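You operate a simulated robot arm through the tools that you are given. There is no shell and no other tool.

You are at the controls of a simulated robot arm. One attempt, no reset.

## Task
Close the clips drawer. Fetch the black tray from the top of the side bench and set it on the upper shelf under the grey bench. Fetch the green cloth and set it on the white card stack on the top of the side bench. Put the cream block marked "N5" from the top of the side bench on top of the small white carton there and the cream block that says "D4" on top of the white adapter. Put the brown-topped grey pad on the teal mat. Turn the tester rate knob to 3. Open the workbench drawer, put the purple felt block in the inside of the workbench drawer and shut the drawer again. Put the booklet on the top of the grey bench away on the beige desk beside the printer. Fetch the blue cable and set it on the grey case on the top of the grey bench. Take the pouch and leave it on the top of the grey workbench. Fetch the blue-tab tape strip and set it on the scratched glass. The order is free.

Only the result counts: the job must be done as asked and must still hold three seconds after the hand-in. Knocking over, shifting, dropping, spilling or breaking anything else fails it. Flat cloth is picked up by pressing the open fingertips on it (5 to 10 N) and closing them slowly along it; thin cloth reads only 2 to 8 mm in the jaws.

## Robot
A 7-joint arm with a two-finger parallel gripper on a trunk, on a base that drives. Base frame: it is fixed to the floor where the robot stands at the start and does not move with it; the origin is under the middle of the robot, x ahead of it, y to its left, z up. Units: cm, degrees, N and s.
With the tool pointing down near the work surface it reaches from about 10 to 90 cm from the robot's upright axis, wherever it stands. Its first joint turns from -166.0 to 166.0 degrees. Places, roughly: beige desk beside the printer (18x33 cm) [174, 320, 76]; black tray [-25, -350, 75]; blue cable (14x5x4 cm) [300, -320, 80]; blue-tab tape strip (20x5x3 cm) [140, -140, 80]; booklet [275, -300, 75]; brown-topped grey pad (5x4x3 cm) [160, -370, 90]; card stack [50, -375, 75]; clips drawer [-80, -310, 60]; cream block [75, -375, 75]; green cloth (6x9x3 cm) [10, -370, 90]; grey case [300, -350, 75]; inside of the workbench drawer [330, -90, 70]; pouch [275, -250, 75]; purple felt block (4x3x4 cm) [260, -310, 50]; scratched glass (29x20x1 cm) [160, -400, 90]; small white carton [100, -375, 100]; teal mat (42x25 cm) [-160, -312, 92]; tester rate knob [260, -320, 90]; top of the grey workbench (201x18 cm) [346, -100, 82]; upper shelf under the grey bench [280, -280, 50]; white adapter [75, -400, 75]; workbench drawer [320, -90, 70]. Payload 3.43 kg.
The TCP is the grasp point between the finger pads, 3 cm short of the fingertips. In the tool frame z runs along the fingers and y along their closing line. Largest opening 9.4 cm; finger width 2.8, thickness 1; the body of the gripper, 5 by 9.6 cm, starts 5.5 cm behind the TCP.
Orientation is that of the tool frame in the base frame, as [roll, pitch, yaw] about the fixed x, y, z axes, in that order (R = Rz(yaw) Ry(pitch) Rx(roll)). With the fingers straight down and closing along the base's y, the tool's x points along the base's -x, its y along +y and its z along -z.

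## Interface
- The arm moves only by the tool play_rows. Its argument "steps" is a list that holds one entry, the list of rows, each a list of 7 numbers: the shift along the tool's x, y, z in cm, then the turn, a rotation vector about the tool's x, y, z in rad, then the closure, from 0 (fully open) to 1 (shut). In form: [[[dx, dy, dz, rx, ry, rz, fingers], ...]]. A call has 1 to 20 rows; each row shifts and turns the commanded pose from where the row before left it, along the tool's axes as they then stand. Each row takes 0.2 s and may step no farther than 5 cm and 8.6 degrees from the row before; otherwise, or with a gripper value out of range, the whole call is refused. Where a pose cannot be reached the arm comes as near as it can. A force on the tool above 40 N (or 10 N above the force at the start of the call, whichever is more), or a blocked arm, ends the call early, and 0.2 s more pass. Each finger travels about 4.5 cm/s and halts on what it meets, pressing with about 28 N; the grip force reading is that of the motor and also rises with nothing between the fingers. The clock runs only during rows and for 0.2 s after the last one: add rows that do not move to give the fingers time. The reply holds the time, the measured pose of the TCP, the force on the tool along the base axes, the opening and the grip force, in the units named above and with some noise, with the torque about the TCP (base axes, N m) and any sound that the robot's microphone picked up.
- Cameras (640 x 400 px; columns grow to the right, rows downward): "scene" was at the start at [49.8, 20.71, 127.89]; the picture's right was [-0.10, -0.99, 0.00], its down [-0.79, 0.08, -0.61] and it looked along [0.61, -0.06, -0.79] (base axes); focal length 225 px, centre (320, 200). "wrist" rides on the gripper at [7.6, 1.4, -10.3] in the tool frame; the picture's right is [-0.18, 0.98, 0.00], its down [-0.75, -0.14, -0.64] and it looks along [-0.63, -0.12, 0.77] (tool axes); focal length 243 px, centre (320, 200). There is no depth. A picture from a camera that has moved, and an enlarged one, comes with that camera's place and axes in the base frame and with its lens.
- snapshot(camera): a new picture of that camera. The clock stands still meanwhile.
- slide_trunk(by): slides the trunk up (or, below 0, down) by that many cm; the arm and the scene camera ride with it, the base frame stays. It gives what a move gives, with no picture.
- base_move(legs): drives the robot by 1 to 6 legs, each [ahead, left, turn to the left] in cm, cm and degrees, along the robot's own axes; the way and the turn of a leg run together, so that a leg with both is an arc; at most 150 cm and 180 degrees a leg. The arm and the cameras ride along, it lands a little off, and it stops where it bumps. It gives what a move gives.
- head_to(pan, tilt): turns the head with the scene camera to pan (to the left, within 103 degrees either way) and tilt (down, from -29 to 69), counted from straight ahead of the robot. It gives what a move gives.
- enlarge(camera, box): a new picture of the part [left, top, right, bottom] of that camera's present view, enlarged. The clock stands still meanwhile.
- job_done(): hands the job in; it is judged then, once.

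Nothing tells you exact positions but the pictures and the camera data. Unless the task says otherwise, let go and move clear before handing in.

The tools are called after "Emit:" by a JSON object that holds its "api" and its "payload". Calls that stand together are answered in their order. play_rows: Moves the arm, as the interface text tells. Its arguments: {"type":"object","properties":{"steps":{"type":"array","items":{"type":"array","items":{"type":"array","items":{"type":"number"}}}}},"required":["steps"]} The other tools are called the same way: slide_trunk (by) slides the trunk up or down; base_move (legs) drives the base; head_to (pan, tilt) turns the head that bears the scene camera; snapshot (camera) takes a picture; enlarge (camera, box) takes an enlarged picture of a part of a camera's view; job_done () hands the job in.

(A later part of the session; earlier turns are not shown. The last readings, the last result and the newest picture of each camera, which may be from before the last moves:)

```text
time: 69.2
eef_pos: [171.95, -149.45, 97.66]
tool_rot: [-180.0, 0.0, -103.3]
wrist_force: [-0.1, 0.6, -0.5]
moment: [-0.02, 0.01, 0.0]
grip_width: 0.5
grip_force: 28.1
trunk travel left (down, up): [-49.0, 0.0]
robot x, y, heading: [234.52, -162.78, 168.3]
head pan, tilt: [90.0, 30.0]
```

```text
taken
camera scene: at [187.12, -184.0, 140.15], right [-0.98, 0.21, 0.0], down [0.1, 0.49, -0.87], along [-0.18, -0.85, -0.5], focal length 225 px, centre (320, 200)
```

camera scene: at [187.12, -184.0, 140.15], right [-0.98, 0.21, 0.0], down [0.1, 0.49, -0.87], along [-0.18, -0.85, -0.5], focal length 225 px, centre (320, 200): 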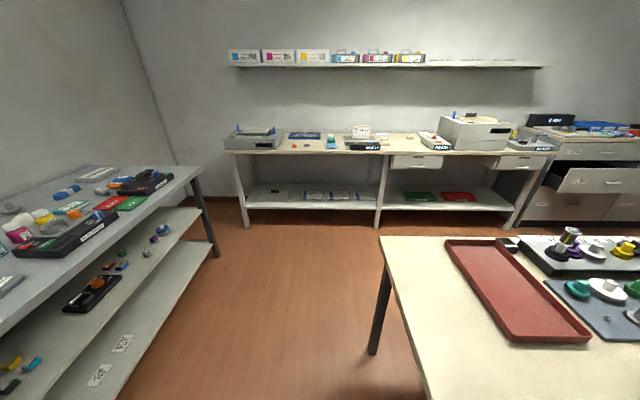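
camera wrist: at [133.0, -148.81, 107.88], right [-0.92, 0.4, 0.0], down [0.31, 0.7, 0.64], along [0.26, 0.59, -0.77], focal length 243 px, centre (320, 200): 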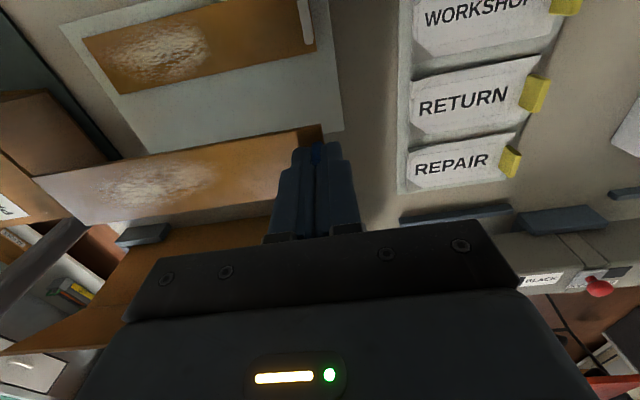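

Emit:
{"api": "enlarge", "payload": {"camera": "scene", "box": [210, 90, 400, 210]}}

Emit:
{"api": "enlarge", "payload": {"camera": "scene", "box": [390, 90, 580, 210]}}

Emit:
{"api": "enlarge", "payload": {"camera": "scene", "box": [0, 150, 240, 300]}}

```text
3.33 times, centred on (305, 150) of scene
camera zoom: at [187.12, -184.0, 140.15], right [-0.98, 0.21, 0.0], down [0.1, 0.49, -0.87], along [-0.18, -0.85, -0.5], focal length 749 px, centre (370, 367)
```

zoom: 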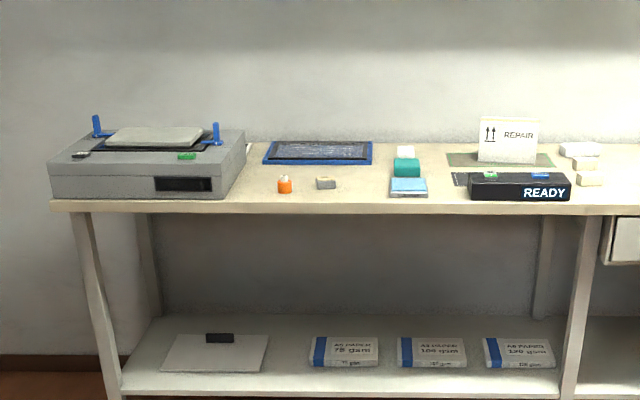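

```text
3.33 times, centred on (485, 150) of scene
camera zoom: at [187.12, -184.0, 140.15], right [-0.98, 0.21, 0.0], down [0.1, 0.49, -0.87], along [-0.18, -0.85, -0.5], focal length 749 px, centre (-230, 367)
```

zoom: 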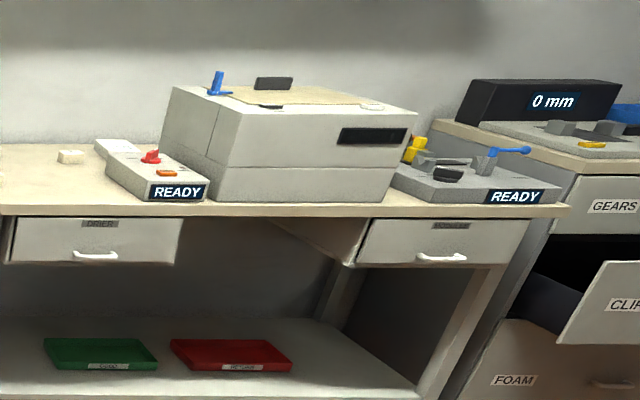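

```text
2.67 times, centred on (120, 225) of scene
camera zoom: at [187.12, -184.0, 140.15], right [-0.98, 0.21, 0.0], down [0.1, 0.49, -0.87], along [-0.18, -0.85, -0.5], focal length 599 px, centre (853, 133)
```

zoom: 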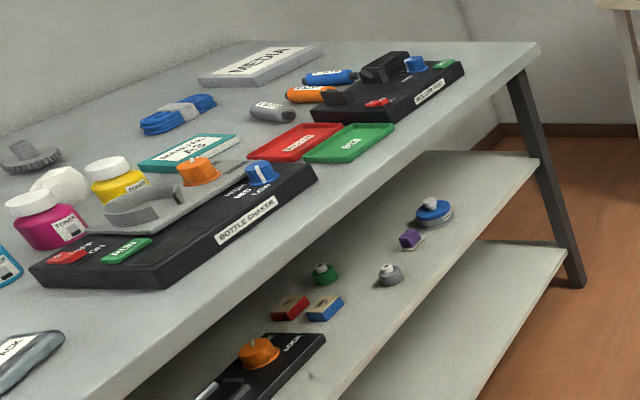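

The side bench runs along the south wall with the glass at its left end. I'll turn left to face it and drive nearer for a closer look.

Emit:
{"api": "base_move", "payload": {"legs": [[0, 0, 89.6], [125, 0, 0]]}}

Emit:
{"api": "head_to", "payload": {"pan": -5, "tilt": 40}}

Emit:
{"api": "snapshot", "payload": {"camera": "scene"}}

```text
time: 79.3
eef_pos: [199.42, -346.68, 97.75]
tool_rot: [-180.0, 0.0, -12.2]
wrist_force: [-0.2, -1.3, 0.3]
moment: [-0.02, 0.02, 0.0]
grip_width: 0.51
grip_force: 27.6
trunk travel left (down, up): [-49.0, 0.0]
robot x, y, heading: [211.67, -283.66, -100.8]
head pan, tilt: [90.0, 30.0]
```

```text
time: 81.0
eef_pos: [199.52, -346.67, 97.61]
tool_rot: [180.0, 0.1, -12.1]
wrist_force: [-0.1, -0.3, 0.0]
moment: [0.01, 0.01, 0.0]
grip_width: 0.48
grip_force: 28.2
trunk travel left (down, up): [-49.0, 0.0]
robot x, y, heading: [211.65, -283.9, -100.8]
head pan, tilt: [-5.0, 40.0]
```

```text
taken
camera scene: at [222.68, -337.52, 138.62], right [-0.96, 0.27, 0.0], down [0.18, 0.62, -0.77], along [-0.21, -0.74, -0.64], focal length 225 px, centre (320, 200)
```

scene: 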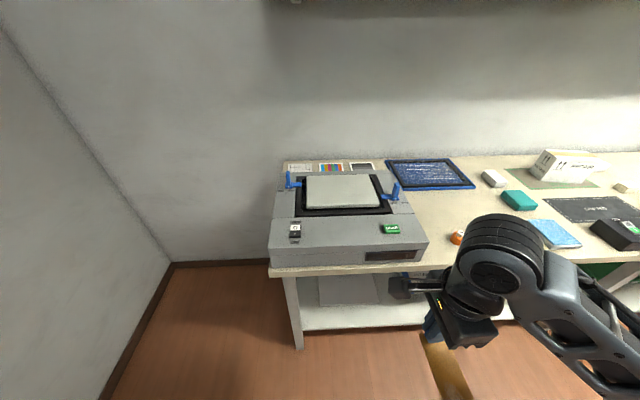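

Emit:
{"api": "enlarge", "payload": {"camera": "scene", "box": [360, 120, 640, 280]}}

```text
2.29 times, centred on (500, 200) of scene
camera zoom: at [222.68, -337.52, 138.62], right [-0.96, 0.27, 0.0], down [0.18, 0.62, -0.77], along [-0.21, -0.74, -0.64], focal length 513 px, centre (-91, 200)
```

zoom: 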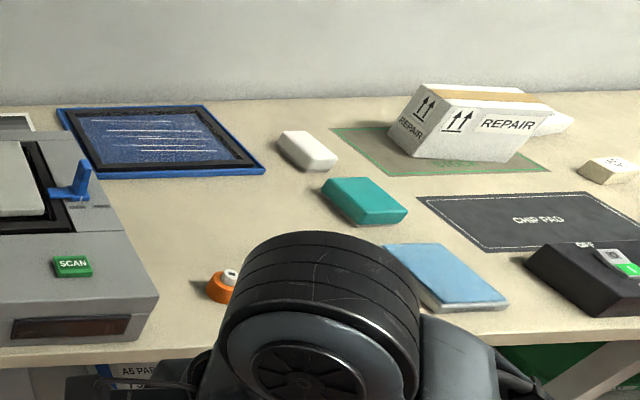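

The glass is framed in blue left of centre on the bench; its centre is near (156, −404, 86). I'll rotate the wrist so the strip will lie along the glass's long side, tab to the west.

Emit:
{"api": "play_rows", "payload": {"steps": [[[0, 0, 0, 0, 0, 0.1435, 1], [0, 0, 0, 0, 0, 0.1435, 1], [0, 0, 0, 0, 0, 0.1435, 1], [0, 0, 0, 0, 0, 0.1435, 1], [0, 0, 0, 0, 0, 0.1435, 1], [0, 0, 0, 0, 0, 0.1435, 1], [0, 0, 0, 0, 0, 0.1435, 1], [0, 0, 0, 0, 0, 0.1435, 1], [0, 0, 0, 0, 0, 0.1435, 1], [0, 0, 0, 0, 0, 0.1435, 1], [0, 0, 0, 0, 0, 0.1435, 1]]]}}

Emit:
{"api": "snapshot", "payload": {"camera": "scene"}}

```text
time: 83.4
eef_pos: [194.77, -349.28, 87.59]
tool_rot: [179.7, 1.2, -99.7]
wrist_force: [-0.1, 0.1, 0.1]
moment: [0.03, -0.03, 0.0]
grip_width: 0.5
grip_force: 28.3
out of reach, approached as far as the arm can: row 5, 6, 7, 8, 9, 10, 11
trunk travel left (down, up): [-49.0, 0.0]
robot x, y, heading: [211.86, -283.89, -100.9]
head pan, tilt: [-5.0, 40.0]
```

```text
taken
camera scene: at [222.66, -337.54, 138.61], right [-0.96, 0.27, 0.0], down [0.18, 0.62, -0.77], along [-0.21, -0.74, -0.64], focal length 225 px, centre (320, 200)
```

scene: 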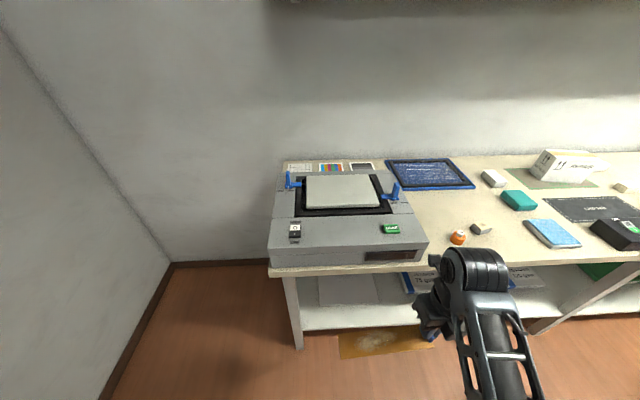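

The wrist is near a joint limit at that angle, so a diagonal placement on the glass is better (it fits). I'll turn back about 40° and raise again.

Emit:
{"api": "play_rows", "payload": {"steps": [[[0, 0, 0, 0, 0, -0.14, 1], [0, 0, 0, 0, 0, -0.14, 1], [0, 0, 0, 0, 0, -0.14, 1], [0, 0, 0, 0, 0, -0.14, 1], [0, 0, -2, 0.0, 0.02, -0.13, 1], [0, 0, -3, 0, 0, 0, 1], [0, 0, -2, 0, 0, 0, 1], [0, 0, -1, 0, 0, 0, 1]]]}}

```text
time: 85.2
eef_pos: [194.15, -350.52, 95.76]
tool_rot: [179.9, -1.3, -62.9]
wrist_force: [-0.8, 0.3, 0.2]
moment: [0.0, 0.04, 0.02]
grip_width: 0.51
grip_force: 27.3
out of reach, approached as far as the arm can: row 7, 8
trunk travel left (down, up): [-49.0, 0.0]
robot x, y, heading: [212.19, -283.88, -100.8]
head pan, tilt: [-5.0, 40.0]
```

Level enough. I'll strafe right so the strip clears the scanner, then move ahead to the bench.

Emit:
{"api": "base_move", "payload": {"legs": [[0, -33, -1.5], [45, 0, 0]]}}

Emit:
{"api": "snapshot", "payload": {"camera": "wrist"}}

Emit:
{"api": "head_to", "payload": {"pan": -20, "tilt": 60}}

Emit:
{"api": "snapshot", "payload": {"camera": "scene"}}

```text
time: 89.7
eef_pos: [151.54, -387.66, 95.77]
tool_rot: [179.9, -1.2, -64.0]
wrist_force: [0.2, 0.2, -0.9]
moment: [0.02, -0.01, -0.01]
grip_width: 0.5
grip_force: 27.8
trunk travel left (down, up): [-49.0, 0.0]
robot x, y, heading: [170.44, -321.03, -102.0]
head pan, tilt: [-5.0, 40.0]
```

```text
taken
camera wrist: at [153.4, -394.93, 106.15], right [-0.96, -0.26, 0.0], down [-0.21, 0.75, 0.62], along [-0.16, 0.6, -0.78], focal length 243 px, centre (320, 200)
```

wrist: 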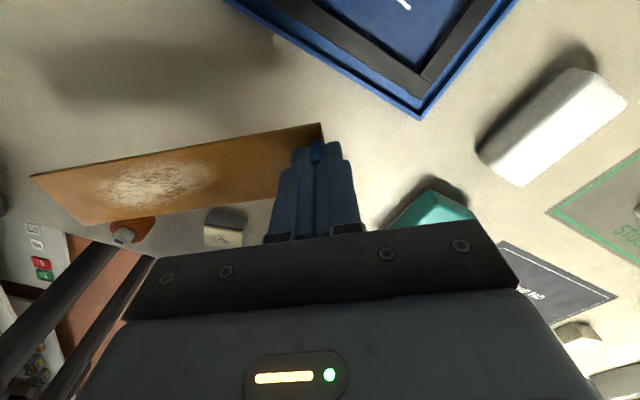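

```text
time: 90.5
eef_pos: [151.41, -387.68, 95.62]
tool_rot: [179.9, -1.2, -64.0]
wrist_force: [-0.2, 0.1, 0.8]
moment: [-0.02, -0.01, 0.01]
grip_width: 0.48
grip_force: 28.1
trunk travel left (down, up): [-49.0, 0.0]
robot x, y, heading: [170.46, -321.33, -102.0]
head pan, tilt: [-20.0, 60.0]
```

```text
taken
camera scene: at [179.15, -372.71, 135.95], right [-0.85, 0.53, 0.0], down [0.46, 0.73, -0.5], along [-0.26, -0.42, -0.87], focal length 225 px, centre (320, 200)
```

scene: 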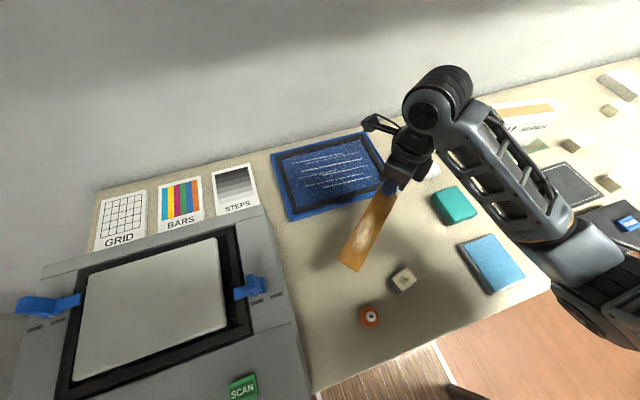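

The glass centre works out at (156.7, −403.2). I'll drive 5 cm closer, then extend the arm so the strip lies diagonally over the glass.

Emit:
{"api": "base_move", "payload": {"legs": [[5, 0, 0]]}}

Emit:
{"api": "play_rows", "payload": {"steps": [[[2, 1.4, 0, 0, -0.02, 0, 1], [2.05, 1.42, 0, 0, 0, 0, 1], [2.05, 1.42, 0, 0, 0, 0, 1], [2.05, 1.42, 0, 0, 0, 0, 1], [2.05, 1.42, 0, 0, 0, 0, 1], [2.05, 1.42, 0, 0, 0, 0, 1]]]}}

Emit:
{"api": "snapshot", "payload": {"camera": "wrist"}}

Emit:
{"api": "snapshot", "payload": {"camera": "scene"}}

```text
time: 91.4
eef_pos: [150.58, -392.5, 95.72]
tool_rot: [179.8, -1.3, -64.0]
wrist_force: [-0.3, -0.7, 0.9]
moment: [0.0, -0.01, 0.0]
grip_width: 0.49
grip_force: 28.4
trunk travel left (down, up): [-49.0, 0.0]
robot x, y, heading: [169.32, -325.99, -102.0]
head pan, tilt: [-20.0, 60.0]
```

```text
time: 92.8
eef_pos: [148.25, -407.15, 95.78]
tool_rot: [179.8, -0.2, -63.9]
wrist_force: [-0.5, -0.6, -0.5]
moment: [0.02, 0.01, -0.01]
grip_width: 0.5
grip_force: 28.2
trunk travel left (down, up): [-49.0, 0.0]
robot x, y, heading: [169.24, -326.38, -101.9]
head pan, tilt: [-20.0, 60.0]
```

```text
taken
camera wrist: at [150.24, -414.69, 106.16], right [-0.96, -0.27, 0.0], down [-0.2, 0.74, 0.64], along [-0.17, 0.62, -0.77], focal length 243 px, centre (320, 200)
```

wrist: 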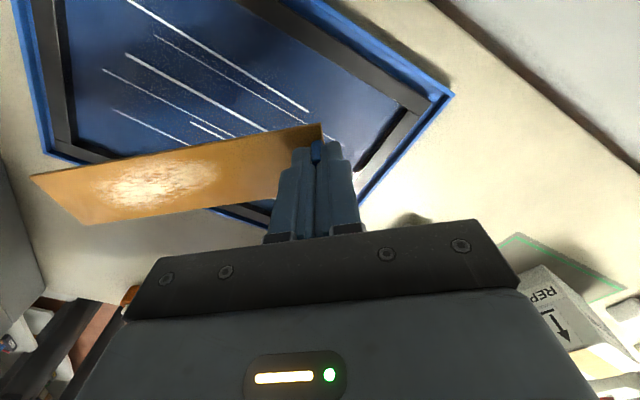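

```text
taken
camera scene: at [178.17, -377.51, 135.95], right [-0.85, 0.53, 0.0], down [0.46, 0.73, -0.5], along [-0.26, -0.42, -0.87], focal length 225 px, centre (320, 200)
```

scene: 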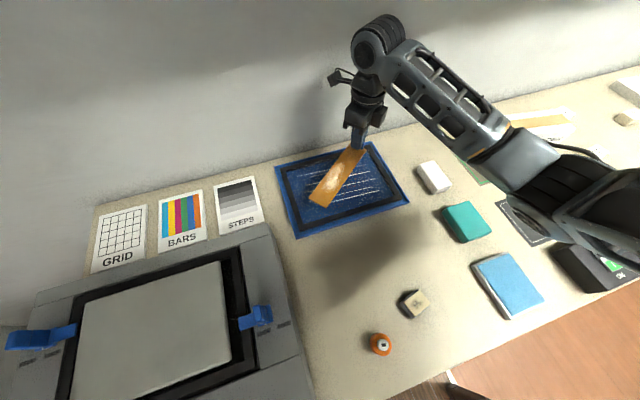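

The strip sits over the glass in both views. I'll lower it in small steps, watching the force.

Emit:
{"api": "play_rows", "payload": {"steps": [[[0, 0, 1, 0, 0, 0, 1], [0, 0, 1, 0, 0, 0, 1], [0, 0, 1, 0, 0, 0, 1], [0, 0, 0.7, 0, 0, 0, 1]]]}}

Emit:
{"api": "play_rows", "payload": {"steps": [[[0, 0, 0.4, 0, 0, 0, 1], [0, 0, 0.4, 0, 0, 0, 1]]]}}

Emit:
{"api": "play_rows", "payload": {"steps": [[[0, 0, 0.4, 0, 0, 0, 1]]]}}

Emit:
{"api": "snapshot", "payload": {"camera": "wrist"}}

```text
time: 93.8
eef_pos: [148.29, -407.25, 92.03]
tool_rot: [179.9, -0.2, -64.1]
wrist_force: [0.3, -0.5, 0.2]
moment: [-0.01, 0.0, 0.0]
grip_width: 0.5
grip_force: 28.1
trunk travel left (down, up): [-49.0, 0.0]
robot x, y, heading: [169.52, -326.27, -101.9]
head pan, tilt: [-20.0, 60.0]
```

```text
time: 94.4
eef_pos: [148.23, -407.19, 91.22]
tool_rot: [179.9, -0.2, -64.0]
wrist_force: [-0.2, 0.3, 0.0]
moment: [0.01, 0.01, 0.03]
grip_width: 0.51
grip_force: 28.2
trunk travel left (down, up): [-49.0, 0.0]
robot x, y, heading: [169.52, -326.05, -101.9]
head pan, tilt: [-20.0, 60.0]
```

```text
time: 94.8
eef_pos: [148.35, -407.27, 90.97]
tool_rot: [179.9, -0.1, -64.0]
wrist_force: [-0.8, 0.4, -0.3]
moment: [0.01, 0.02, 0.0]
grip_width: 0.5
grip_force: 27.9
trunk travel left (down, up): [-49.0, 0.0]
robot x, y, heading: [168.9, -326.21, -101.8]
head pan, tilt: [-20.0, 60.0]
```

```text
taken
camera wrist: at [150.23, -414.73, 101.24], right [-0.96, -0.27, 0.0], down [-0.2, 0.74, 0.64], along [-0.17, 0.62, -0.77], focal length 243 px, centre (320, 200)
```

wrist: 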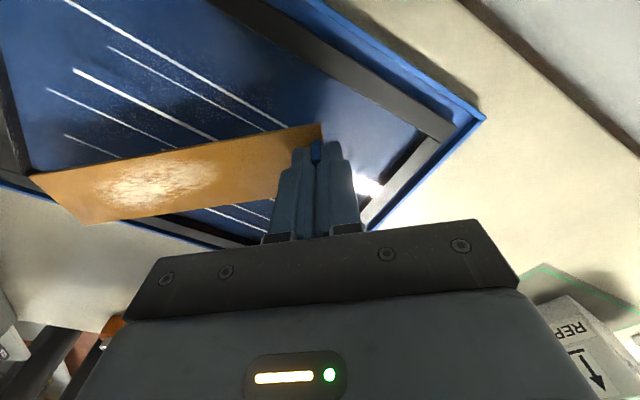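

Emit:
{"api": "play_rows", "payload": {"steps": [[[0, 0, 0.4, 0, 0, 0, 1], [0, 0, 0.2, 0, 0, 0, 1]]]}}

Emit:
{"api": "play_rows", "payload": {"steps": [[[0, 0, 0.3, 0, 0, 0, 1]]]}}

Emit:
{"api": "play_rows", "payload": {"steps": [[[0, 0, 0.3, 0, 0, 0, 1]]]}}

Emit:
{"api": "snapshot", "payload": {"camera": "wrist"}}

```text
time: 95.4
eef_pos: [148.3, -407.33, 90.4]
tool_rot: [179.8, -0.3, -64.0]
wrist_force: [-0.4, -0.3, -0.6]
moment: [-0.01, 0.05, 0.02]
grip_width: 0.48
grip_force: 28.3
trunk travel left (down, up): [-49.0, 0.0]
robot x, y, heading: [169.18, -326.03, -101.8]
head pan, tilt: [-20.0, 60.0]
```

```text
time: 95.8
eef_pos: [148.28, -407.18, 90.01]
tool_rot: [179.9, -0.2, -64.1]
wrist_force: [-0.4, -0.3, -0.2]
moment: [0.0, 0.02, 0.02]
grip_width: 0.48
grip_force: 27.7
trunk travel left (down, up): [-49.0, 0.0]
robot x, y, heading: [168.67, -326.3, -101.9]
head pan, tilt: [-20.0, 60.0]
```

```text
time: 96.2
eef_pos: [148.25, -407.2, 89.61]
tool_rot: [180.0, -0.1, -64.1]
wrist_force: [0.3, 0.5, -0.6]
moment: [-0.02, 0.03, -0.01]
grip_width: 0.49
grip_force: 28.0
trunk travel left (down, up): [-49.0, 0.0]
robot x, y, heading: [168.74, -326.28, -102.1]
head pan, tilt: [-20.0, 60.0]
```

```text
taken
camera wrist: at [150.29, -414.73, 99.97], right [-0.96, -0.27, 0.0], down [-0.2, 0.74, 0.64], along [-0.17, 0.62, -0.77], focal length 243 px, centre (320, 200)
```

wrist: 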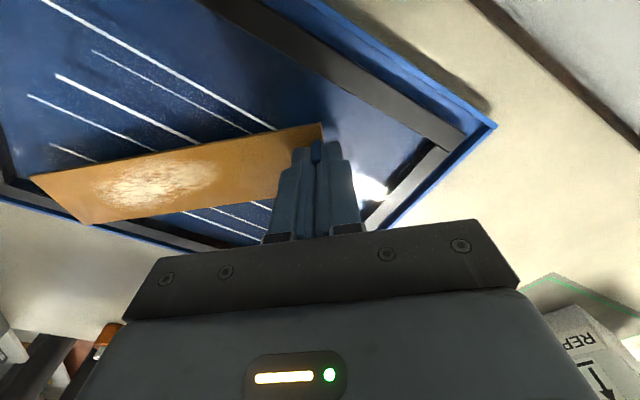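

The strip's far corner would land close to the frame edge, so I'll rotate it a further 8° toward the glass's long axis before setting down.

Emit:
{"api": "play_rows", "payload": {"steps": [[[0, 0, 0, 0, 0, 0.07, 1], [0, 0, 0, 0, 0, 0.07, 1]]]}}

Emit:
{"api": "play_rows", "payload": {"steps": [[[0, 0, 0.3, 0, 0, 0, 1], [0, 0, 0.2, 0, 0, 0, 1]]]}}

Emit:
{"api": "snapshot", "payload": {"camera": "wrist"}}

```text
time: 96.8
eef_pos: [148.26, -407.21, 89.56]
tool_rot: [180.0, -0.3, -72.0]
wrist_force: [0.0, 0.0, 0.6]
moment: [-0.01, -0.04, -0.02]
grip_width: 0.51
grip_force: 27.6
trunk travel left (down, up): [-49.0, 0.0]
robot x, y, heading: [169.55, -325.74, -101.9]
head pan, tilt: [-20.0, 60.0]
```

```text
time: 97.4
eef_pos: [148.39, -407.29, 89.15]
tool_rot: [179.9, -0.1, -72.0]
wrist_force: [0.9, 0.0, 0.4]
moment: [0.01, -0.01, 0.0]
grip_width: 0.51
grip_force: 27.8
trunk travel left (down, up): [-49.0, 0.0]
robot x, y, heading: [168.95, -326.1, -102.1]
head pan, tilt: [-20.0, 60.0]
```

```text
taken
camera wrist: at [149.23, -414.91, 99.52], right [-0.99, -0.13, 0.0], down [-0.1, 0.76, 0.64], along [-0.08, 0.63, -0.77], focal length 243 px, centre (320, 200)
```

wrist: 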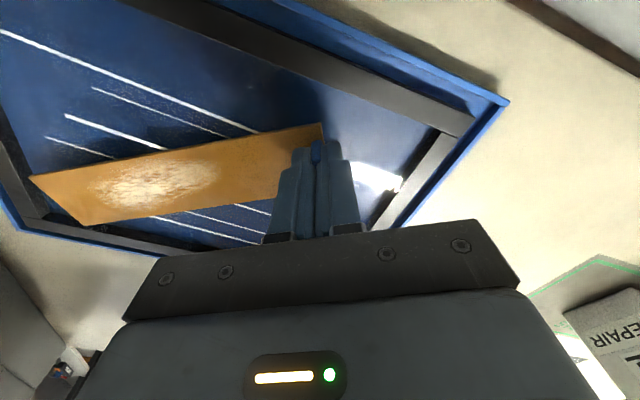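

Good placement inside the frame now. I'll continue lowering in small steps until contact.

Emit:
{"api": "play_rows", "payload": {"steps": [[[0, 0, 0.3, 0, 0, 0, 1]]]}}

Emit:
{"api": "play_rows", "payload": {"steps": [[[0, 0, 0.3, 0, 0, 0, 1]]]}}

Emit:
{"api": "play_rows", "payload": {"steps": [[[0, 0, 0.3, 0, 0, 0, 1]]]}}

Emit:
{"api": "snapshot", "payload": {"camera": "wrist"}}

```text
time: 97.8
eef_pos: [148.34, -407.29, 89.09]
tool_rot: [179.7, -0.4, -72.0]
wrist_force: [1.7, 1.0, 22.3]
moment: [0.46, 0.05, 0.02]
grip_width: 0.47
grip_force: 27.7
trunk travel left (down, up): [-49.0, 0.0]
robot x, y, heading: [169.05, -326.05, -102.1]
head pan, tilt: [-20.0, 60.0]
```

```text
time: 98.2
eef_pos: [148.33, -407.26, 88.83]
tool_rot: [179.8, -0.6, -71.9]
wrist_force: [3.8, 0.0, 38.8]
moment: [0.19, -0.2, 0.0]
grip_width: 0.48
grip_force: 28.7
trunk travel left (down, up): [-49.0, 0.0]
robot x, y, heading: [169.31, -325.95, -101.9]
head pan, tilt: [-20.0, 60.0]
```

```text
time: 98.5
eef_pos: [148.35, -407.35, 88.98]
tool_rot: [179.8, -0.7, -71.9]
wrist_force: [3.9, 8.3, 23.0]
moment: [0.49, -0.17, 0.08]
grip_width: 0.5
grip_force: 28.1
trunk travel left (down, up): [-49.0, 0.0]
robot x, y, heading: [169.33, -326.2, -101.9]
head pan, tilt: [-20.0, 60.0]
stopped in row 1: the force on the tool passed its limit at 54 N (the readings are from after the stop); the commanded pose is now the measured one
```

```text
taken
camera wrist: at [149.19, -414.92, 99.26], right [-0.99, -0.13, 0.0], down [-0.1, 0.77, 0.63], along [-0.08, 0.63, -0.77], focal length 243 px, centre (320, 200)
```

wrist: 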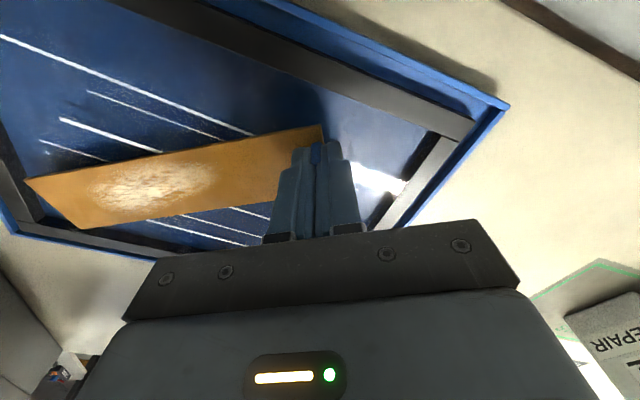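

Contact at TCP z≈89. I'll raise a hair to relieve the force, open, and back straight up.

Emit:
{"api": "play_rows", "payload": {"steps": [[[0, 0, -0.15, 0, 0, 0, 1], [0, 0, 0, 0, 0, 0, 0.85], [0, 0, 0, 0, 0, 0, 0.7], [0, 0, 0, 0, 0, 0, 0.6], [0, 0, -1, 0, 0, 0, 0.6], [0, 0, -2, 0, 0, 0, 0.6], [0, 0, -3, 0, 0, 0, 0.6]]]}}

Emit:
{"api": "snapshot", "payload": {"camera": "wrist"}}

Emit:
{"api": "snapshot", "payload": {"camera": "scene"}}

```text
time: 100.2
eef_pos: [148.17, -407.24, 94.79]
tool_rot: [179.9, -0.3, -71.9]
wrist_force: [-0.8, -0.1, 0.5]
moment: [-0.01, -0.01, 0.01]
grip_width: 3.76
grip_force: 0.0
trunk travel left (down, up): [-49.0, 0.0]
robot x, y, heading: [169.03, -326.12, -102.0]
head pan, tilt: [-20.0, 60.0]
```

```text
taken
camera wrist: at [149.15, -414.9, 105.15], right [-0.99, -0.13, 0.0], down [-0.1, 0.77, 0.64], along [-0.08, 0.63, -0.77], focal length 243 px, centre (320, 200)
```

wrist: 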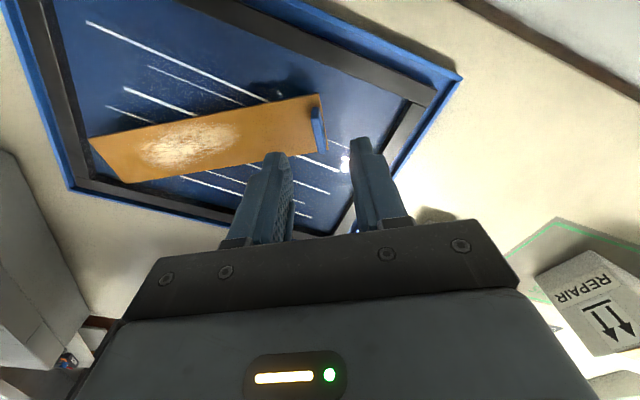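

```text
taken
camera scene: at [178.17, -377.53, 135.93], right [-0.85, 0.53, 0.0], down [0.46, 0.74, -0.5], along [-0.26, -0.42, -0.87], focal length 225 px, centre (320, 200)
```

scene: 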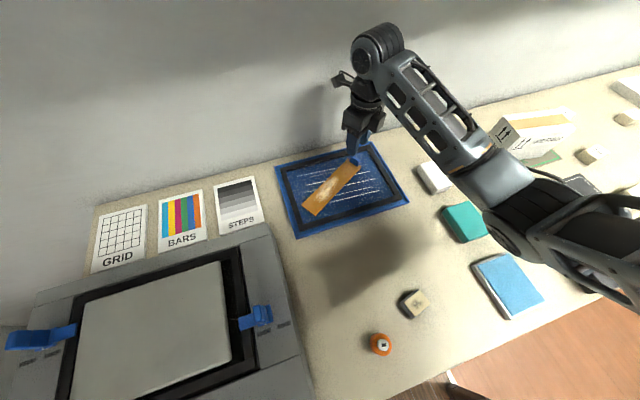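

The strip lies on the glass. Next I'll survey the rest of the bench to the west to identify the cream blocks, adapter, card stack, cloth and tray.

Emit:
{"api": "head_to", "payload": {"pan": -45, "tilt": 40}}

Emit:
{"api": "snapshot", "payload": {"camera": "scene"}}

Emit:
{"api": "enlarge", "payload": {"camera": "scene", "box": [180, 90, 420, 240]}}

Emit:
{"api": "enlarge", "payload": {"camera": "scene", "box": [340, 90, 640, 280]}}

```text
time: 101.0
eef_pos: [148.21, -407.33, 94.81]
tool_rot: [179.8, -0.4, -72.1]
wrist_force: [-0.2, 1.2, 0.6]
moment: [0.0, 0.03, 0.0]
grip_width: 3.75
grip_force: 0.1
trunk travel left (down, up): [-49.0, 0.0]
robot x, y, heading: [168.95, -326.02, -102.0]
head pan, tilt: [-45.0, 40.0]
```

```text
taken
camera scene: at [174.58, -376.52, 138.61], right [-0.55, 0.84, 0.0], down [0.54, 0.35, -0.77], along [-0.64, -0.42, -0.64], focal length 225 px, centre (320, 200)
```

scene: 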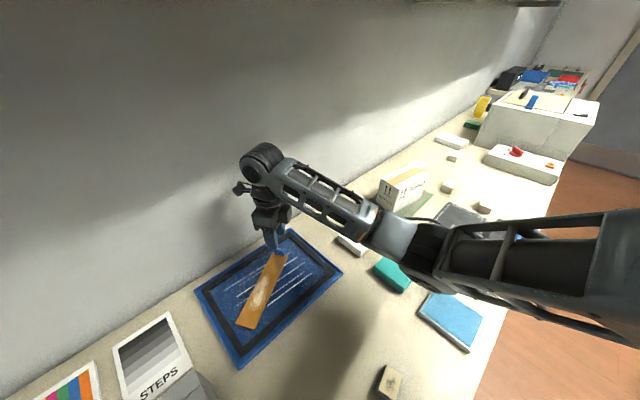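

```text
2.67 times, centred on (300, 165) of scene
camera zoom: at [174.58, -376.52, 138.61], right [-0.55, 0.84, 0.0], down [0.54, 0.35, -0.77], along [-0.64, -0.42, -0.64], focal length 599 px, centre (373, 293)
```

zoom: 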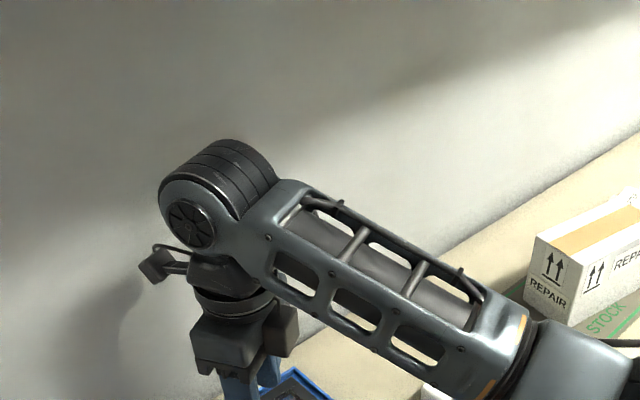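

```text
2.11 times, centred on (490, 185) of scene
camera zoom: at [174.58, -376.52, 138.61], right [-0.55, 0.84, 0.0], down [0.54, 0.35, -0.77], along [-0.64, -0.42, -0.64], focal length 473 px, centre (-38, 232)
```

zoom: 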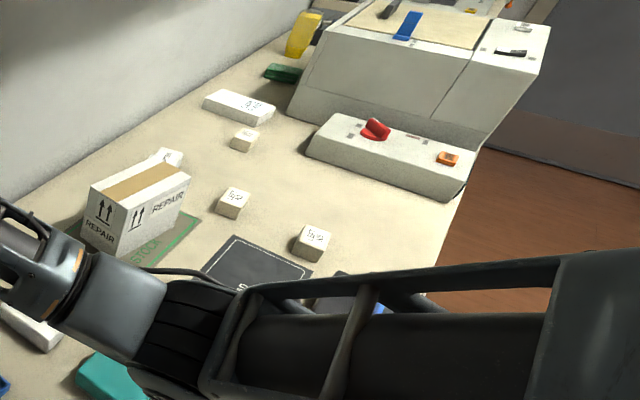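

I can see three cream blocks, the REPAIR carton, and white slabs further west, with a dark-green item by the white machine. I'll retract the arm, back off a little and move west for a closer view.

Emit:
{"api": "play_rows", "payload": {"steps": [[[-3.4, -2, 0, 0, 0, 0, 0.3], [-3.4, -2, 0, 0, 0, 0, 0], [-3.4, -2, 0, 0, 0, 0, 0], [-3.4, -2, 0, 0, 0, 0, 0], [0, 0, 0, 0, 0, -0.13, 0], [0, 0, 0, 0, 0, -0.13, 0], [0, 0, 0, 0, 0, -0.13, 0], [0, 0, 0, 0, 0, -0.13, 0], [0, 0, 0, 0, 0, -0.13, 0], [0, 0, 0, 0, 0, -0.13, 0], [0, 0, 0, 0, 0, -0.13, 0], [0, 0, 0, 0, 0, -0.13, 0]]]}}

Emit:
{"api": "base_move", "payload": {"legs": [[-15, 0, -0.4], [0, -80, 0]]}}

Emit:
{"api": "head_to", "payload": {"pan": 0, "tilt": 45}}

Emit:
{"api": "snapshot", "payload": {"camera": "scene"}}

```text
time: 103.6
eef_pos: [150.75, -392.16, 92.75]
tool_rot: [179.5, -0.2, -12.3]
wrist_force: [-0.5, -0.5, -0.9]
moment: [0.03, 0.01, 0.01]
grip_width: 9.4
grip_force: 0.2
out of reach, approached as far as the arm can: row 2, 3, 4
trunk travel left (down, up): [-49.0, 0.0]
robot x, y, heading: [169.46, -326.09, -101.8]
head pan, tilt: [-45.0, 40.0]
```

```text
time: 108.9
eef_pos: [74.75, -359.52, 92.61]
tool_rot: [179.5, -0.1, -13.4]
wrist_force: [-0.6, 0.0, -0.4]
moment: [-0.01, 0.01, 0.0]
grip_width: 9.4
grip_force: 0.0
trunk travel left (down, up): [-49.0, 0.0]
robot x, y, heading: [94.45, -293.62, -102.6]
head pan, tilt: [-45.0, 40.0]
```

```text
time: 110.0
eef_pos: [74.85, -359.53, 92.77]
tool_rot: [179.6, -0.2, -13.3]
wrist_force: [-0.1, -0.1, -0.6]
moment: [-0.02, 0.01, 0.02]
grip_width: 9.39
grip_force: 0.0
trunk travel left (down, up): [-49.0, 0.0]
robot x, y, heading: [94.44, -293.68, -102.6]
head pan, tilt: [0.0, 45.0]
```

```text
taken
camera scene: at [104.29, -347.56, 137.89], right [-0.97, 0.22, 0.0], down [0.16, 0.69, -0.71], along [-0.16, -0.69, -0.71], focal length 225 px, centre (320, 200)
```

scene: 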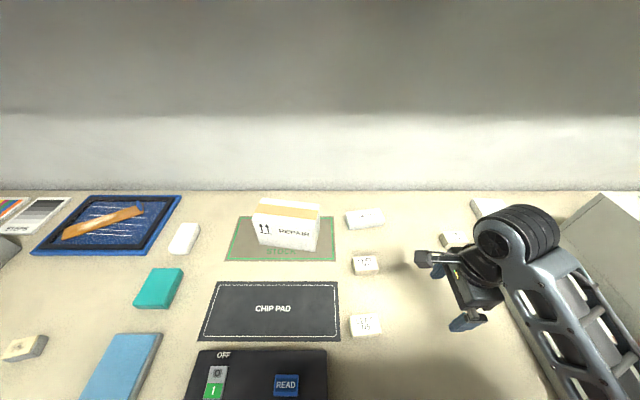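

Emit:
{"api": "enlarge", "payload": {"camera": "scene", "box": [220, 180, 420, 350]}}

Emit:
{"api": "enlarge", "payload": {"camera": "scene", "box": [400, 180, 640, 330]}}

Emit:
{"api": "snapshot", "payload": {"camera": "wrist"}}

```text
2.35 times, centred on (320, 265) of scene
camera zoom: at [104.29, -347.56, 137.89], right [-0.97, 0.22, 0.0], down [0.16, 0.69, -0.71], along [-0.16, -0.69, -0.71], focal length 528 px, centre (320, 47)
```

zoom: 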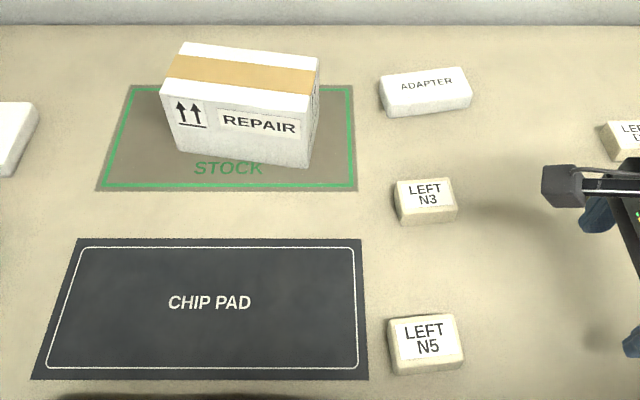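

```text
2.67 times, centred on (520, 255) of scene
camera zoom: at [104.29, -347.56, 137.89], right [-0.97, 0.22, 0.0], down [0.16, 0.69, -0.71], along [-0.16, -0.69, -0.71], focal length 599 px, centre (-213, 53)
```

zoom: 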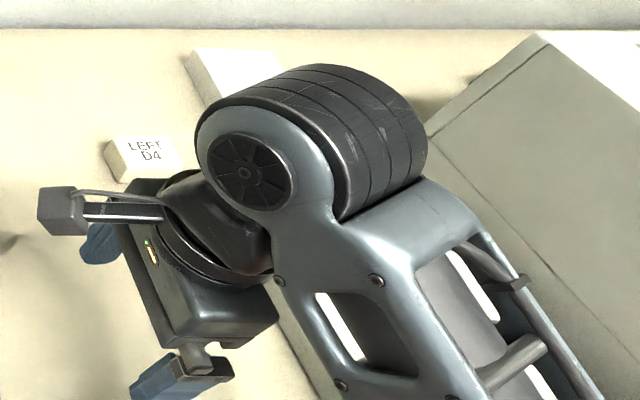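

```text
taken
camera wrist: at [81.84, -362.6, 103.07], right [-0.4, -0.91, 0.01], down [-0.7, 0.32, 0.64], along [-0.59, 0.25, -0.77], focal length 243 px, centre (320, 200)
```

wrist: 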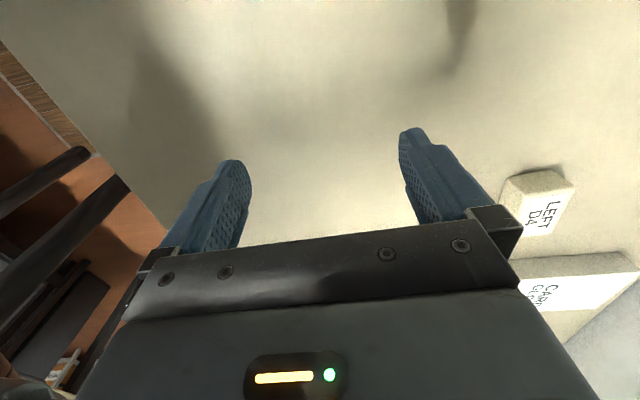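

The blocks are legible: N5 near the chip pad, D4 by the gripper, N3 is not wanted. The carton top is at about z 95, so I'll test how high the arm goes here.

Emit:
{"api": "play_rows", "payload": {"steps": [[[0, 0, -2, 0, 0, 0, 0], [0, 0, -2, 0, 0, 0, 0], [0, 0, -2, 0, 0, 0, 0], [0, 0, -2, 0, 0, 0, 0], [0, 0, -2, 0, 0, 0, 0], [0, 0, -2, 0, 0, 0, 0]]]}}

```text
time: 111.4
eef_pos: [74.8, -359.43, 104.6]
tool_rot: [179.5, -0.1, -13.3]
wrist_force: [0.9, -0.2, 0.2]
moment: [0.0, -0.03, -0.01]
grip_width: 9.39
grip_force: 0.0
trunk travel left (down, up): [-49.0, 0.0]
robot x, y, heading: [94.26, -293.96, -102.6]
head pan, tilt: [0.0, 45.0]
```

It reaches 104 cm here. I'll shift the robot so N5, the carton, D4 and the adapter are all within reach.

Emit:
{"api": "base_move", "payload": {"legs": [[12, 10, 0]]}}

Emit:
{"api": "snapshot", "payload": {"camera": "scene"}}

Emit:
{"api": "snapshot", "payload": {"camera": "wrist"}}

```text
time: 112.8
eef_pos: [81.77, -373.31, 104.61]
tool_rot: [179.4, -0.1, -13.4]
wrist_force: [0.2, -0.6, 0.3]
moment: [0.02, -0.02, 0.01]
grip_width: 9.43
grip_force: 0.1
trunk travel left (down, up): [-49.0, 0.0]
robot x, y, heading: [101.08, -307.95, -103.1]
head pan, tilt: [0.0, 45.0]
```

```text
taken
camera scene: at [111.18, -361.52, 137.9], right [-0.97, 0.22, 0.0], down [0.16, 0.69, -0.71], along [-0.16, -0.69, -0.71], focal length 225 px, centre (320, 200)
```

scene: 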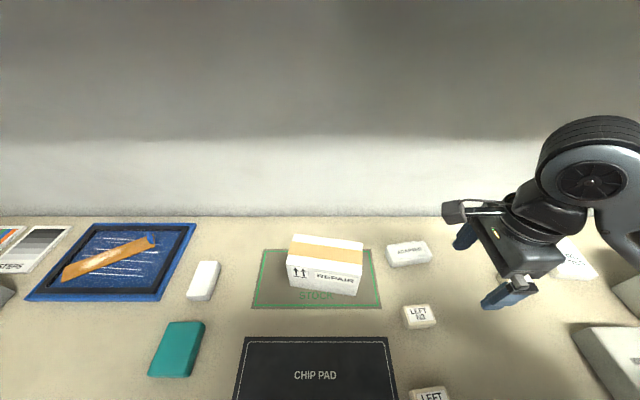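

```text
taken
camera wrist: at [88.71, -376.44, 114.99], right [-0.41, -0.91, 0.01], down [-0.7, 0.32, 0.64], along [-0.59, 0.25, -0.77], focal length 243 px, centre (320, 200)
```

wrist: 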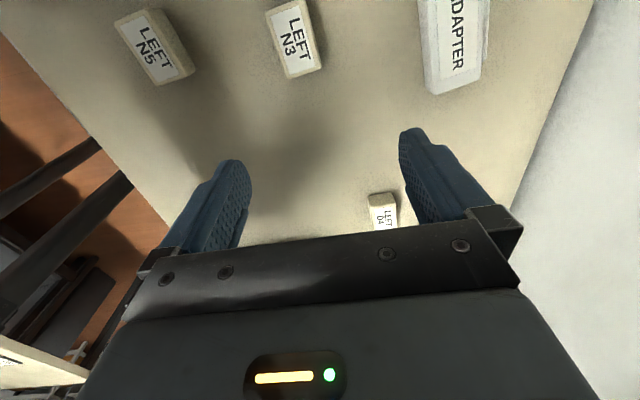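

Emit:
{"api": "play_rows", "payload": {"steps": [[[1.7, -3.7, 0, 0, 0, 0, 0], [1.7, -3.7, 0, 0, 0, 0, 0], [1.7, -3.7, 0, 0, 0, 0, 0], [1.7, -3.7, 0, 0, 0, 0, 0], [0, 0, 3, 0, 0, 0, 0], [0, 0, 3, 0, 0, 0, 0]]]}}

Emit:
{"api": "snapshot", "payload": {"camera": "wrist"}}

```text
time: 114.2
eef_pos: [91.33, -363.44, 97.05]
tool_rot: [179.4, -0.1, -13.3]
wrist_force: [-0.6, 0.7, -0.2]
moment: [0.03, -0.01, -0.03]
grip_width: 9.41
grip_force: 0.1
out of reach, approached as far as the arm can: row 4
trunk travel left (down, up): [-49.0, 0.0]
robot x, y, heading: [101.14, -307.48, -103.0]
head pan, tilt: [0.0, 45.0]
```

```text
taken
camera wrist: at [98.36, -366.53, 107.39], right [-0.41, -0.91, 0.01], down [-0.7, 0.32, 0.64], along [-0.59, 0.25, -0.77], focal length 243 px, centre (320, 200)
```

wrist: 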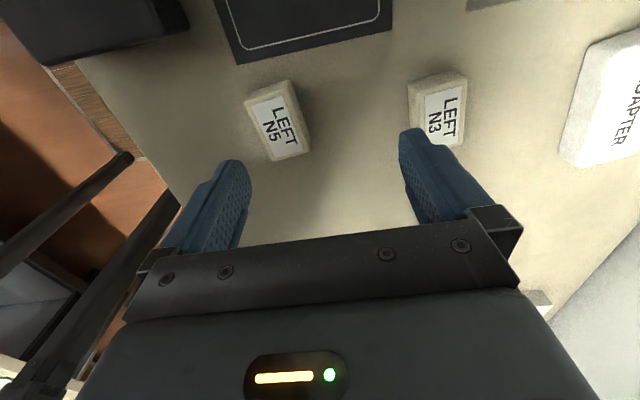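

N5's centre is at (92.0, −360.1), 4 cm deep. I'll centre over it and lower.

Emit:
{"api": "play_rows", "payload": {"steps": [[[0, -1.7, 0, 0.01, 0, 0, 0], [0, -1.7, 0, 0, 0, 0, 0], [0, 0, 2, 0, 0, 0, 0], [0, 0, 2, 0, 0, 0, 0], [0, 0, 2, 0, 0, 0, 0]]]}}

Emit:
{"api": "snapshot", "payload": {"camera": "wrist"}}

```text
time: 115.4
eef_pos: [92.21, -360.21, 91.03]
tool_rot: [-179.9, -0.1, -13.4]
wrist_force: [0.4, -0.8, -0.3]
moment: [-0.01, 0.01, 0.01]
grip_width: 9.38
grip_force: 0.1
trunk travel left (down, up): [-49.0, 0.0]
robot x, y, heading: [100.88, -307.62, -103.0]
head pan, tilt: [0.0, 45.0]
```

```text
taken
camera wrist: at [99.17, -363.38, 101.4], right [-0.41, -0.91, 0.0], down [-0.7, 0.31, 0.64], along [-0.59, 0.26, -0.77], focal length 243 px, centre (320, 200)
```

wrist: 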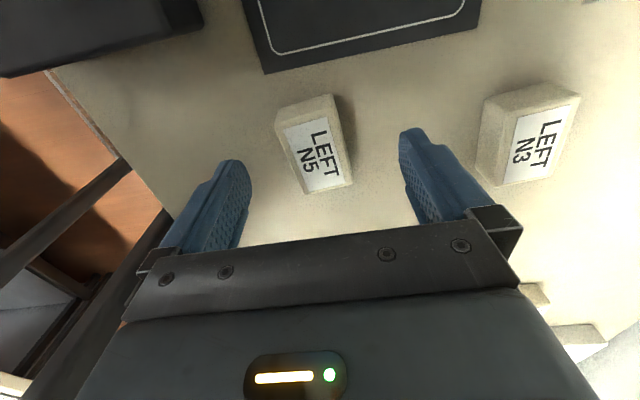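

Emit:
{"api": "play_rows", "payload": {"steps": [[[0, 0, 1, 0, 0, 0, 0], [0, 0, 1, 0, 0, 0, 0], [0, 0, 0.5, 0, 0, 0, 0]]]}}

Emit:
{"api": "play_rows", "payload": {"steps": [[[0, 0, 0, 0, 0, 0, 0.3], [0, 0, 0, 0, 0, 0, 0.5], [0, 0, 0, 0, 0, 0, 0.7], [0, 0, 0, 0, 0, 0, 1], [0, 0, 0, 0, 0, 0, 1], [0, 0, 0, 0, 0, 0, 1]]]}}

Emit:
{"api": "snapshot", "payload": {"camera": "wrist"}}

```text
time: 116.2
eef_pos: [92.25, -360.23, 88.56]
tool_rot: [-179.9, -0.1, -13.4]
wrist_force: [0.3, 0.3, 0.0]
moment: [0.02, 0.0, 0.02]
grip_width: 9.43
grip_force: 0.1
trunk travel left (down, up): [-49.0, 0.0]
robot x, y, heading: [101.23, -307.36, -102.6]
head pan, tilt: [0.0, 45.0]
```

```text
time: 117.6
eef_pos: [92.31, -360.27, 88.43]
tool_rot: [-179.9, -0.2, -13.4]
wrist_force: [0.0, -0.7, 0.1]
moment: [-0.01, 0.0, 0.0]
grip_width: 3.87
grip_force: 28.4
trunk travel left (down, up): [-49.0, 0.0]
robot x, y, heading: [101.54, -307.62, -102.8]
head pan, tilt: [0.0, 45.0]
```

```text
taken
camera wrist: at [99.18, -363.34, 98.86], right [-0.41, -0.91, 0.0], down [-0.7, 0.31, 0.64], along [-0.59, 0.26, -0.77], focal length 243 px, centre (320, 200)
```

wrist: 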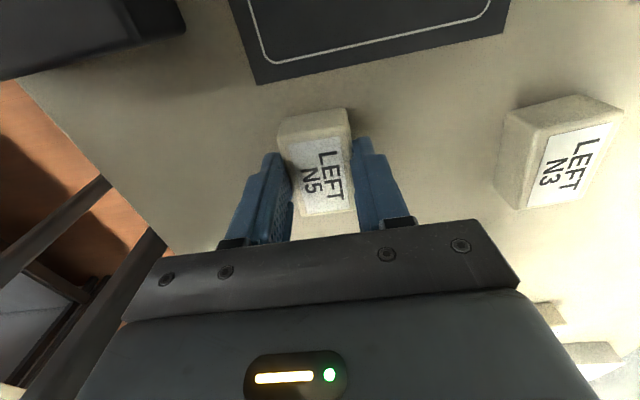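

N5 is gripped. I'll lift it high and measure the carton's top.

Emit:
{"api": "play_rows", "payload": {"steps": [[[0, 0, -2, 0, 0, 0, 1], [0, 0, -3, 0, 0, 0, 1], [0, 0, -3, 0, 0, 0, 1], [0, 0, -3, 0, 0, 0, 1], [0, 3, -3, 0, 0, 0, 1], [0, 3, -2, 0, 0, 0, 1]]]}}

Emit:
{"api": "enlarge", "payload": {"camera": "scene", "box": [240, 215, 440, 340]}}

```text
time: 119.0
eef_pos: [90.58, -366.64, 104.04]
tool_rot: [-180.0, -0.1, -13.3]
wrist_force: [-0.6, -0.6, -0.1]
moment: [0.02, 0.03, 0.01]
grip_width: 3.89
grip_force: 27.9
out of reach, approached as far as the arm can: row 4
trunk travel left (down, up): [-49.0, 0.0]
robot x, y, heading: [101.34, -307.68, -103.0]
head pan, tilt: [0.0, 45.0]
```

```text
3.20 times, centred on (340, 278) of scene
camera zoom: at [111.19, -361.51, 137.89], right [-0.97, 0.22, 0.0], down [0.16, 0.69, -0.71], along [-0.16, -0.69, -0.71], focal length 719 px, centre (256, -48)
```

zoom: 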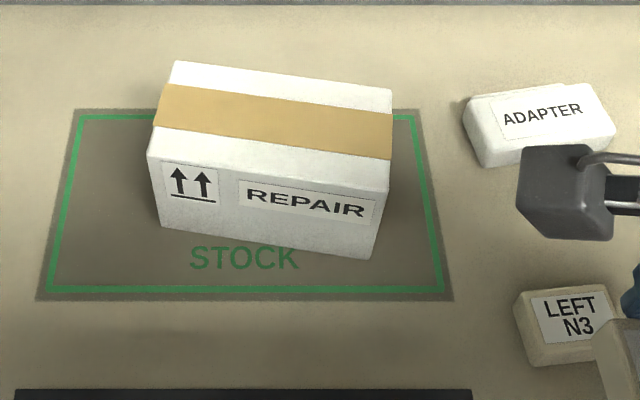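

Carton top centre is (104.0, −387.1, z≈95). I'll carry N5 above it and check reach.

Emit:
{"api": "play_rows", "payload": {"steps": [[[2.96, 2.81, 0, 0, 0, 0, 1], [2.96, 2.81, 0, 0, 0, 0, 1], [2.96, 2.81, 0, 0, 0, 0, 1], [2.96, 2.81, 0, 0, 0, 0, 1], [2.96, 2.81, 0, 0, 0, 0, 1], [2.96, 2.81, 0, 0, 0, 0, 1], [0, 0, 0, 0, 0, 0.13, 1]]]}}

Emit:
{"api": "snapshot", "payload": {"camera": "wrist"}}

Emit:
{"api": "snapshot", "payload": {"camera": "scene"}}

```text
time: 120.6
eef_pos: [104.15, -387.06, 104.1]
tool_rot: [-180.0, -0.1, -20.9]
wrist_force: [-0.1, 0.0, 0.0]
moment: [0.02, 0.04, 0.02]
grip_width: 3.89
grip_force: 28.2
trunk travel left (down, up): [-49.0, 0.0]
robot x, y, heading: [101.07, -307.15, -102.8]
head pan, tilt: [0.0, 45.0]
```

```text
taken
camera wrist: at [110.66, -391.19, 114.41], right [-0.52, -0.85, 0.0], down [-0.66, 0.4, 0.64], along [-0.55, 0.34, -0.77], focal length 243 px, centre (320, 200)
```

wrist: 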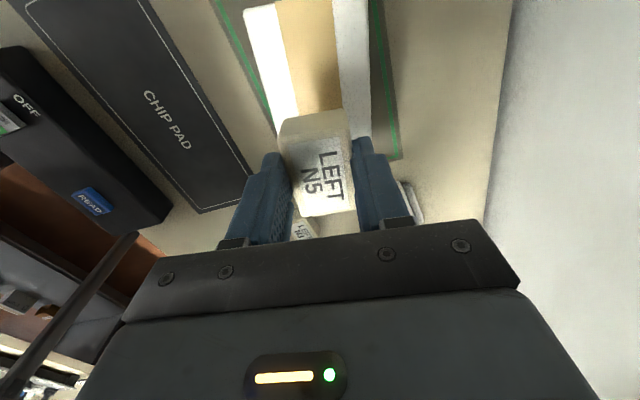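

```text
taken
camera scene: at [111.2, -361.54, 137.89], right [-0.97, 0.22, 0.0], down [0.16, 0.69, -0.71], along [-0.16, -0.69, -0.71], focal length 225 px, centre (320, 200)
```

scene: 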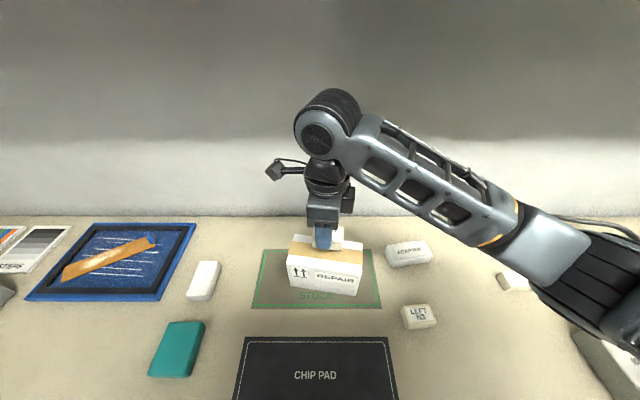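

Aligned over the carton. I'll lower most of the way, then feel for contact.

Emit:
{"api": "play_rows", "payload": {"steps": [[[0, 0, 1.5, 0, 0, 0, 1], [0, 0, 1.5, 0, 0, 0, 1], [0, 0, 1, 0, 0, 0, 1]]]}}

Emit:
{"api": "snapshot", "payload": {"camera": "wrist"}}

Emit:
{"api": "enlarge", "payload": {"camera": "scene", "box": [260, 190, 400, 310]}}

```text
time: 121.4
eef_pos: [104.17, -387.1, 100.07]
tool_rot: [-179.9, 0.0, -20.8]
wrist_force: [-0.3, 0.1, 0.2]
moment: [-0.02, 0.01, 0.0]
grip_width: 3.88
grip_force: 27.7
trunk travel left (down, up): [-49.0, 0.0]
robot x, y, heading: [101.01, -307.63, -103.2]
head pan, tilt: [0.0, 45.0]
```

```text
taken
camera wrist: at [110.66, -391.21, 110.46], right [-0.52, -0.85, 0.0], down [-0.66, 0.4, 0.64], along [-0.55, 0.34, -0.77], focal length 243 px, centre (320, 200)
```

wrist: 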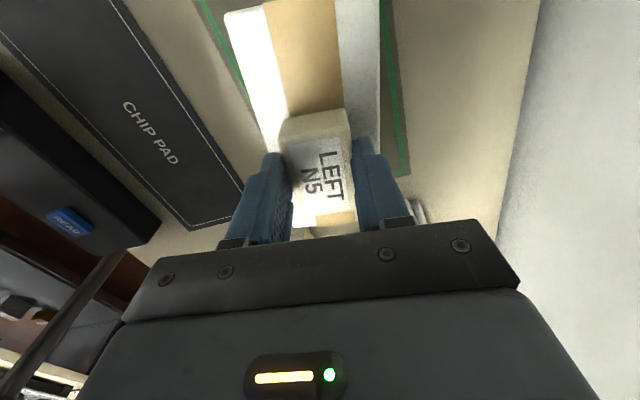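

```text
3.33 times, centred on (330, 250) of scene
camera zoom: at [111.19, -361.54, 137.89], right [-0.97, 0.22, 0.0], down [0.16, 0.69, -0.71], along [-0.16, -0.69, -0.71], focal length 749 px, centre (287, 33)
```

zoom: 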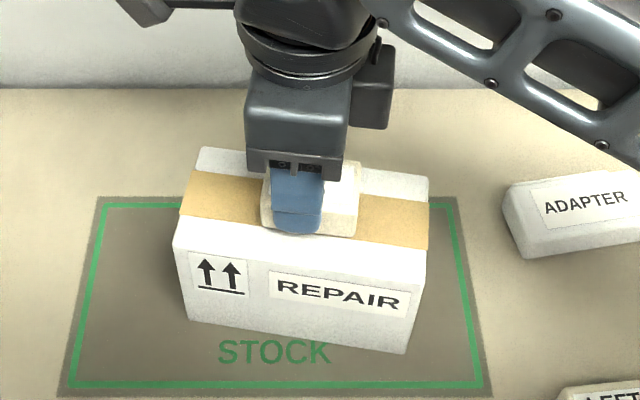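

Well centred on the carton. I'll go down in small single steps until the force rises.

Emit:
{"api": "play_rows", "payload": {"steps": [[[0, 0, 0.4, 0, 0, 0, 1], [0, 0, 0.3, 0, 0, 0, 1]]]}}

```text
time: 122.0
eef_pos: [104.17, -387.03, 99.62]
tool_rot: [179.9, -0.2, -20.8]
wrist_force: [1.3, 0.5, 12.4]
moment: [0.08, 0.08, -0.01]
grip_width: 3.89
grip_force: 27.9
trunk travel left (down, up): [-49.0, 0.0]
robot x, y, heading: [101.25, -307.71, -102.8]
head pan, tilt: [0.0, 45.0]
```

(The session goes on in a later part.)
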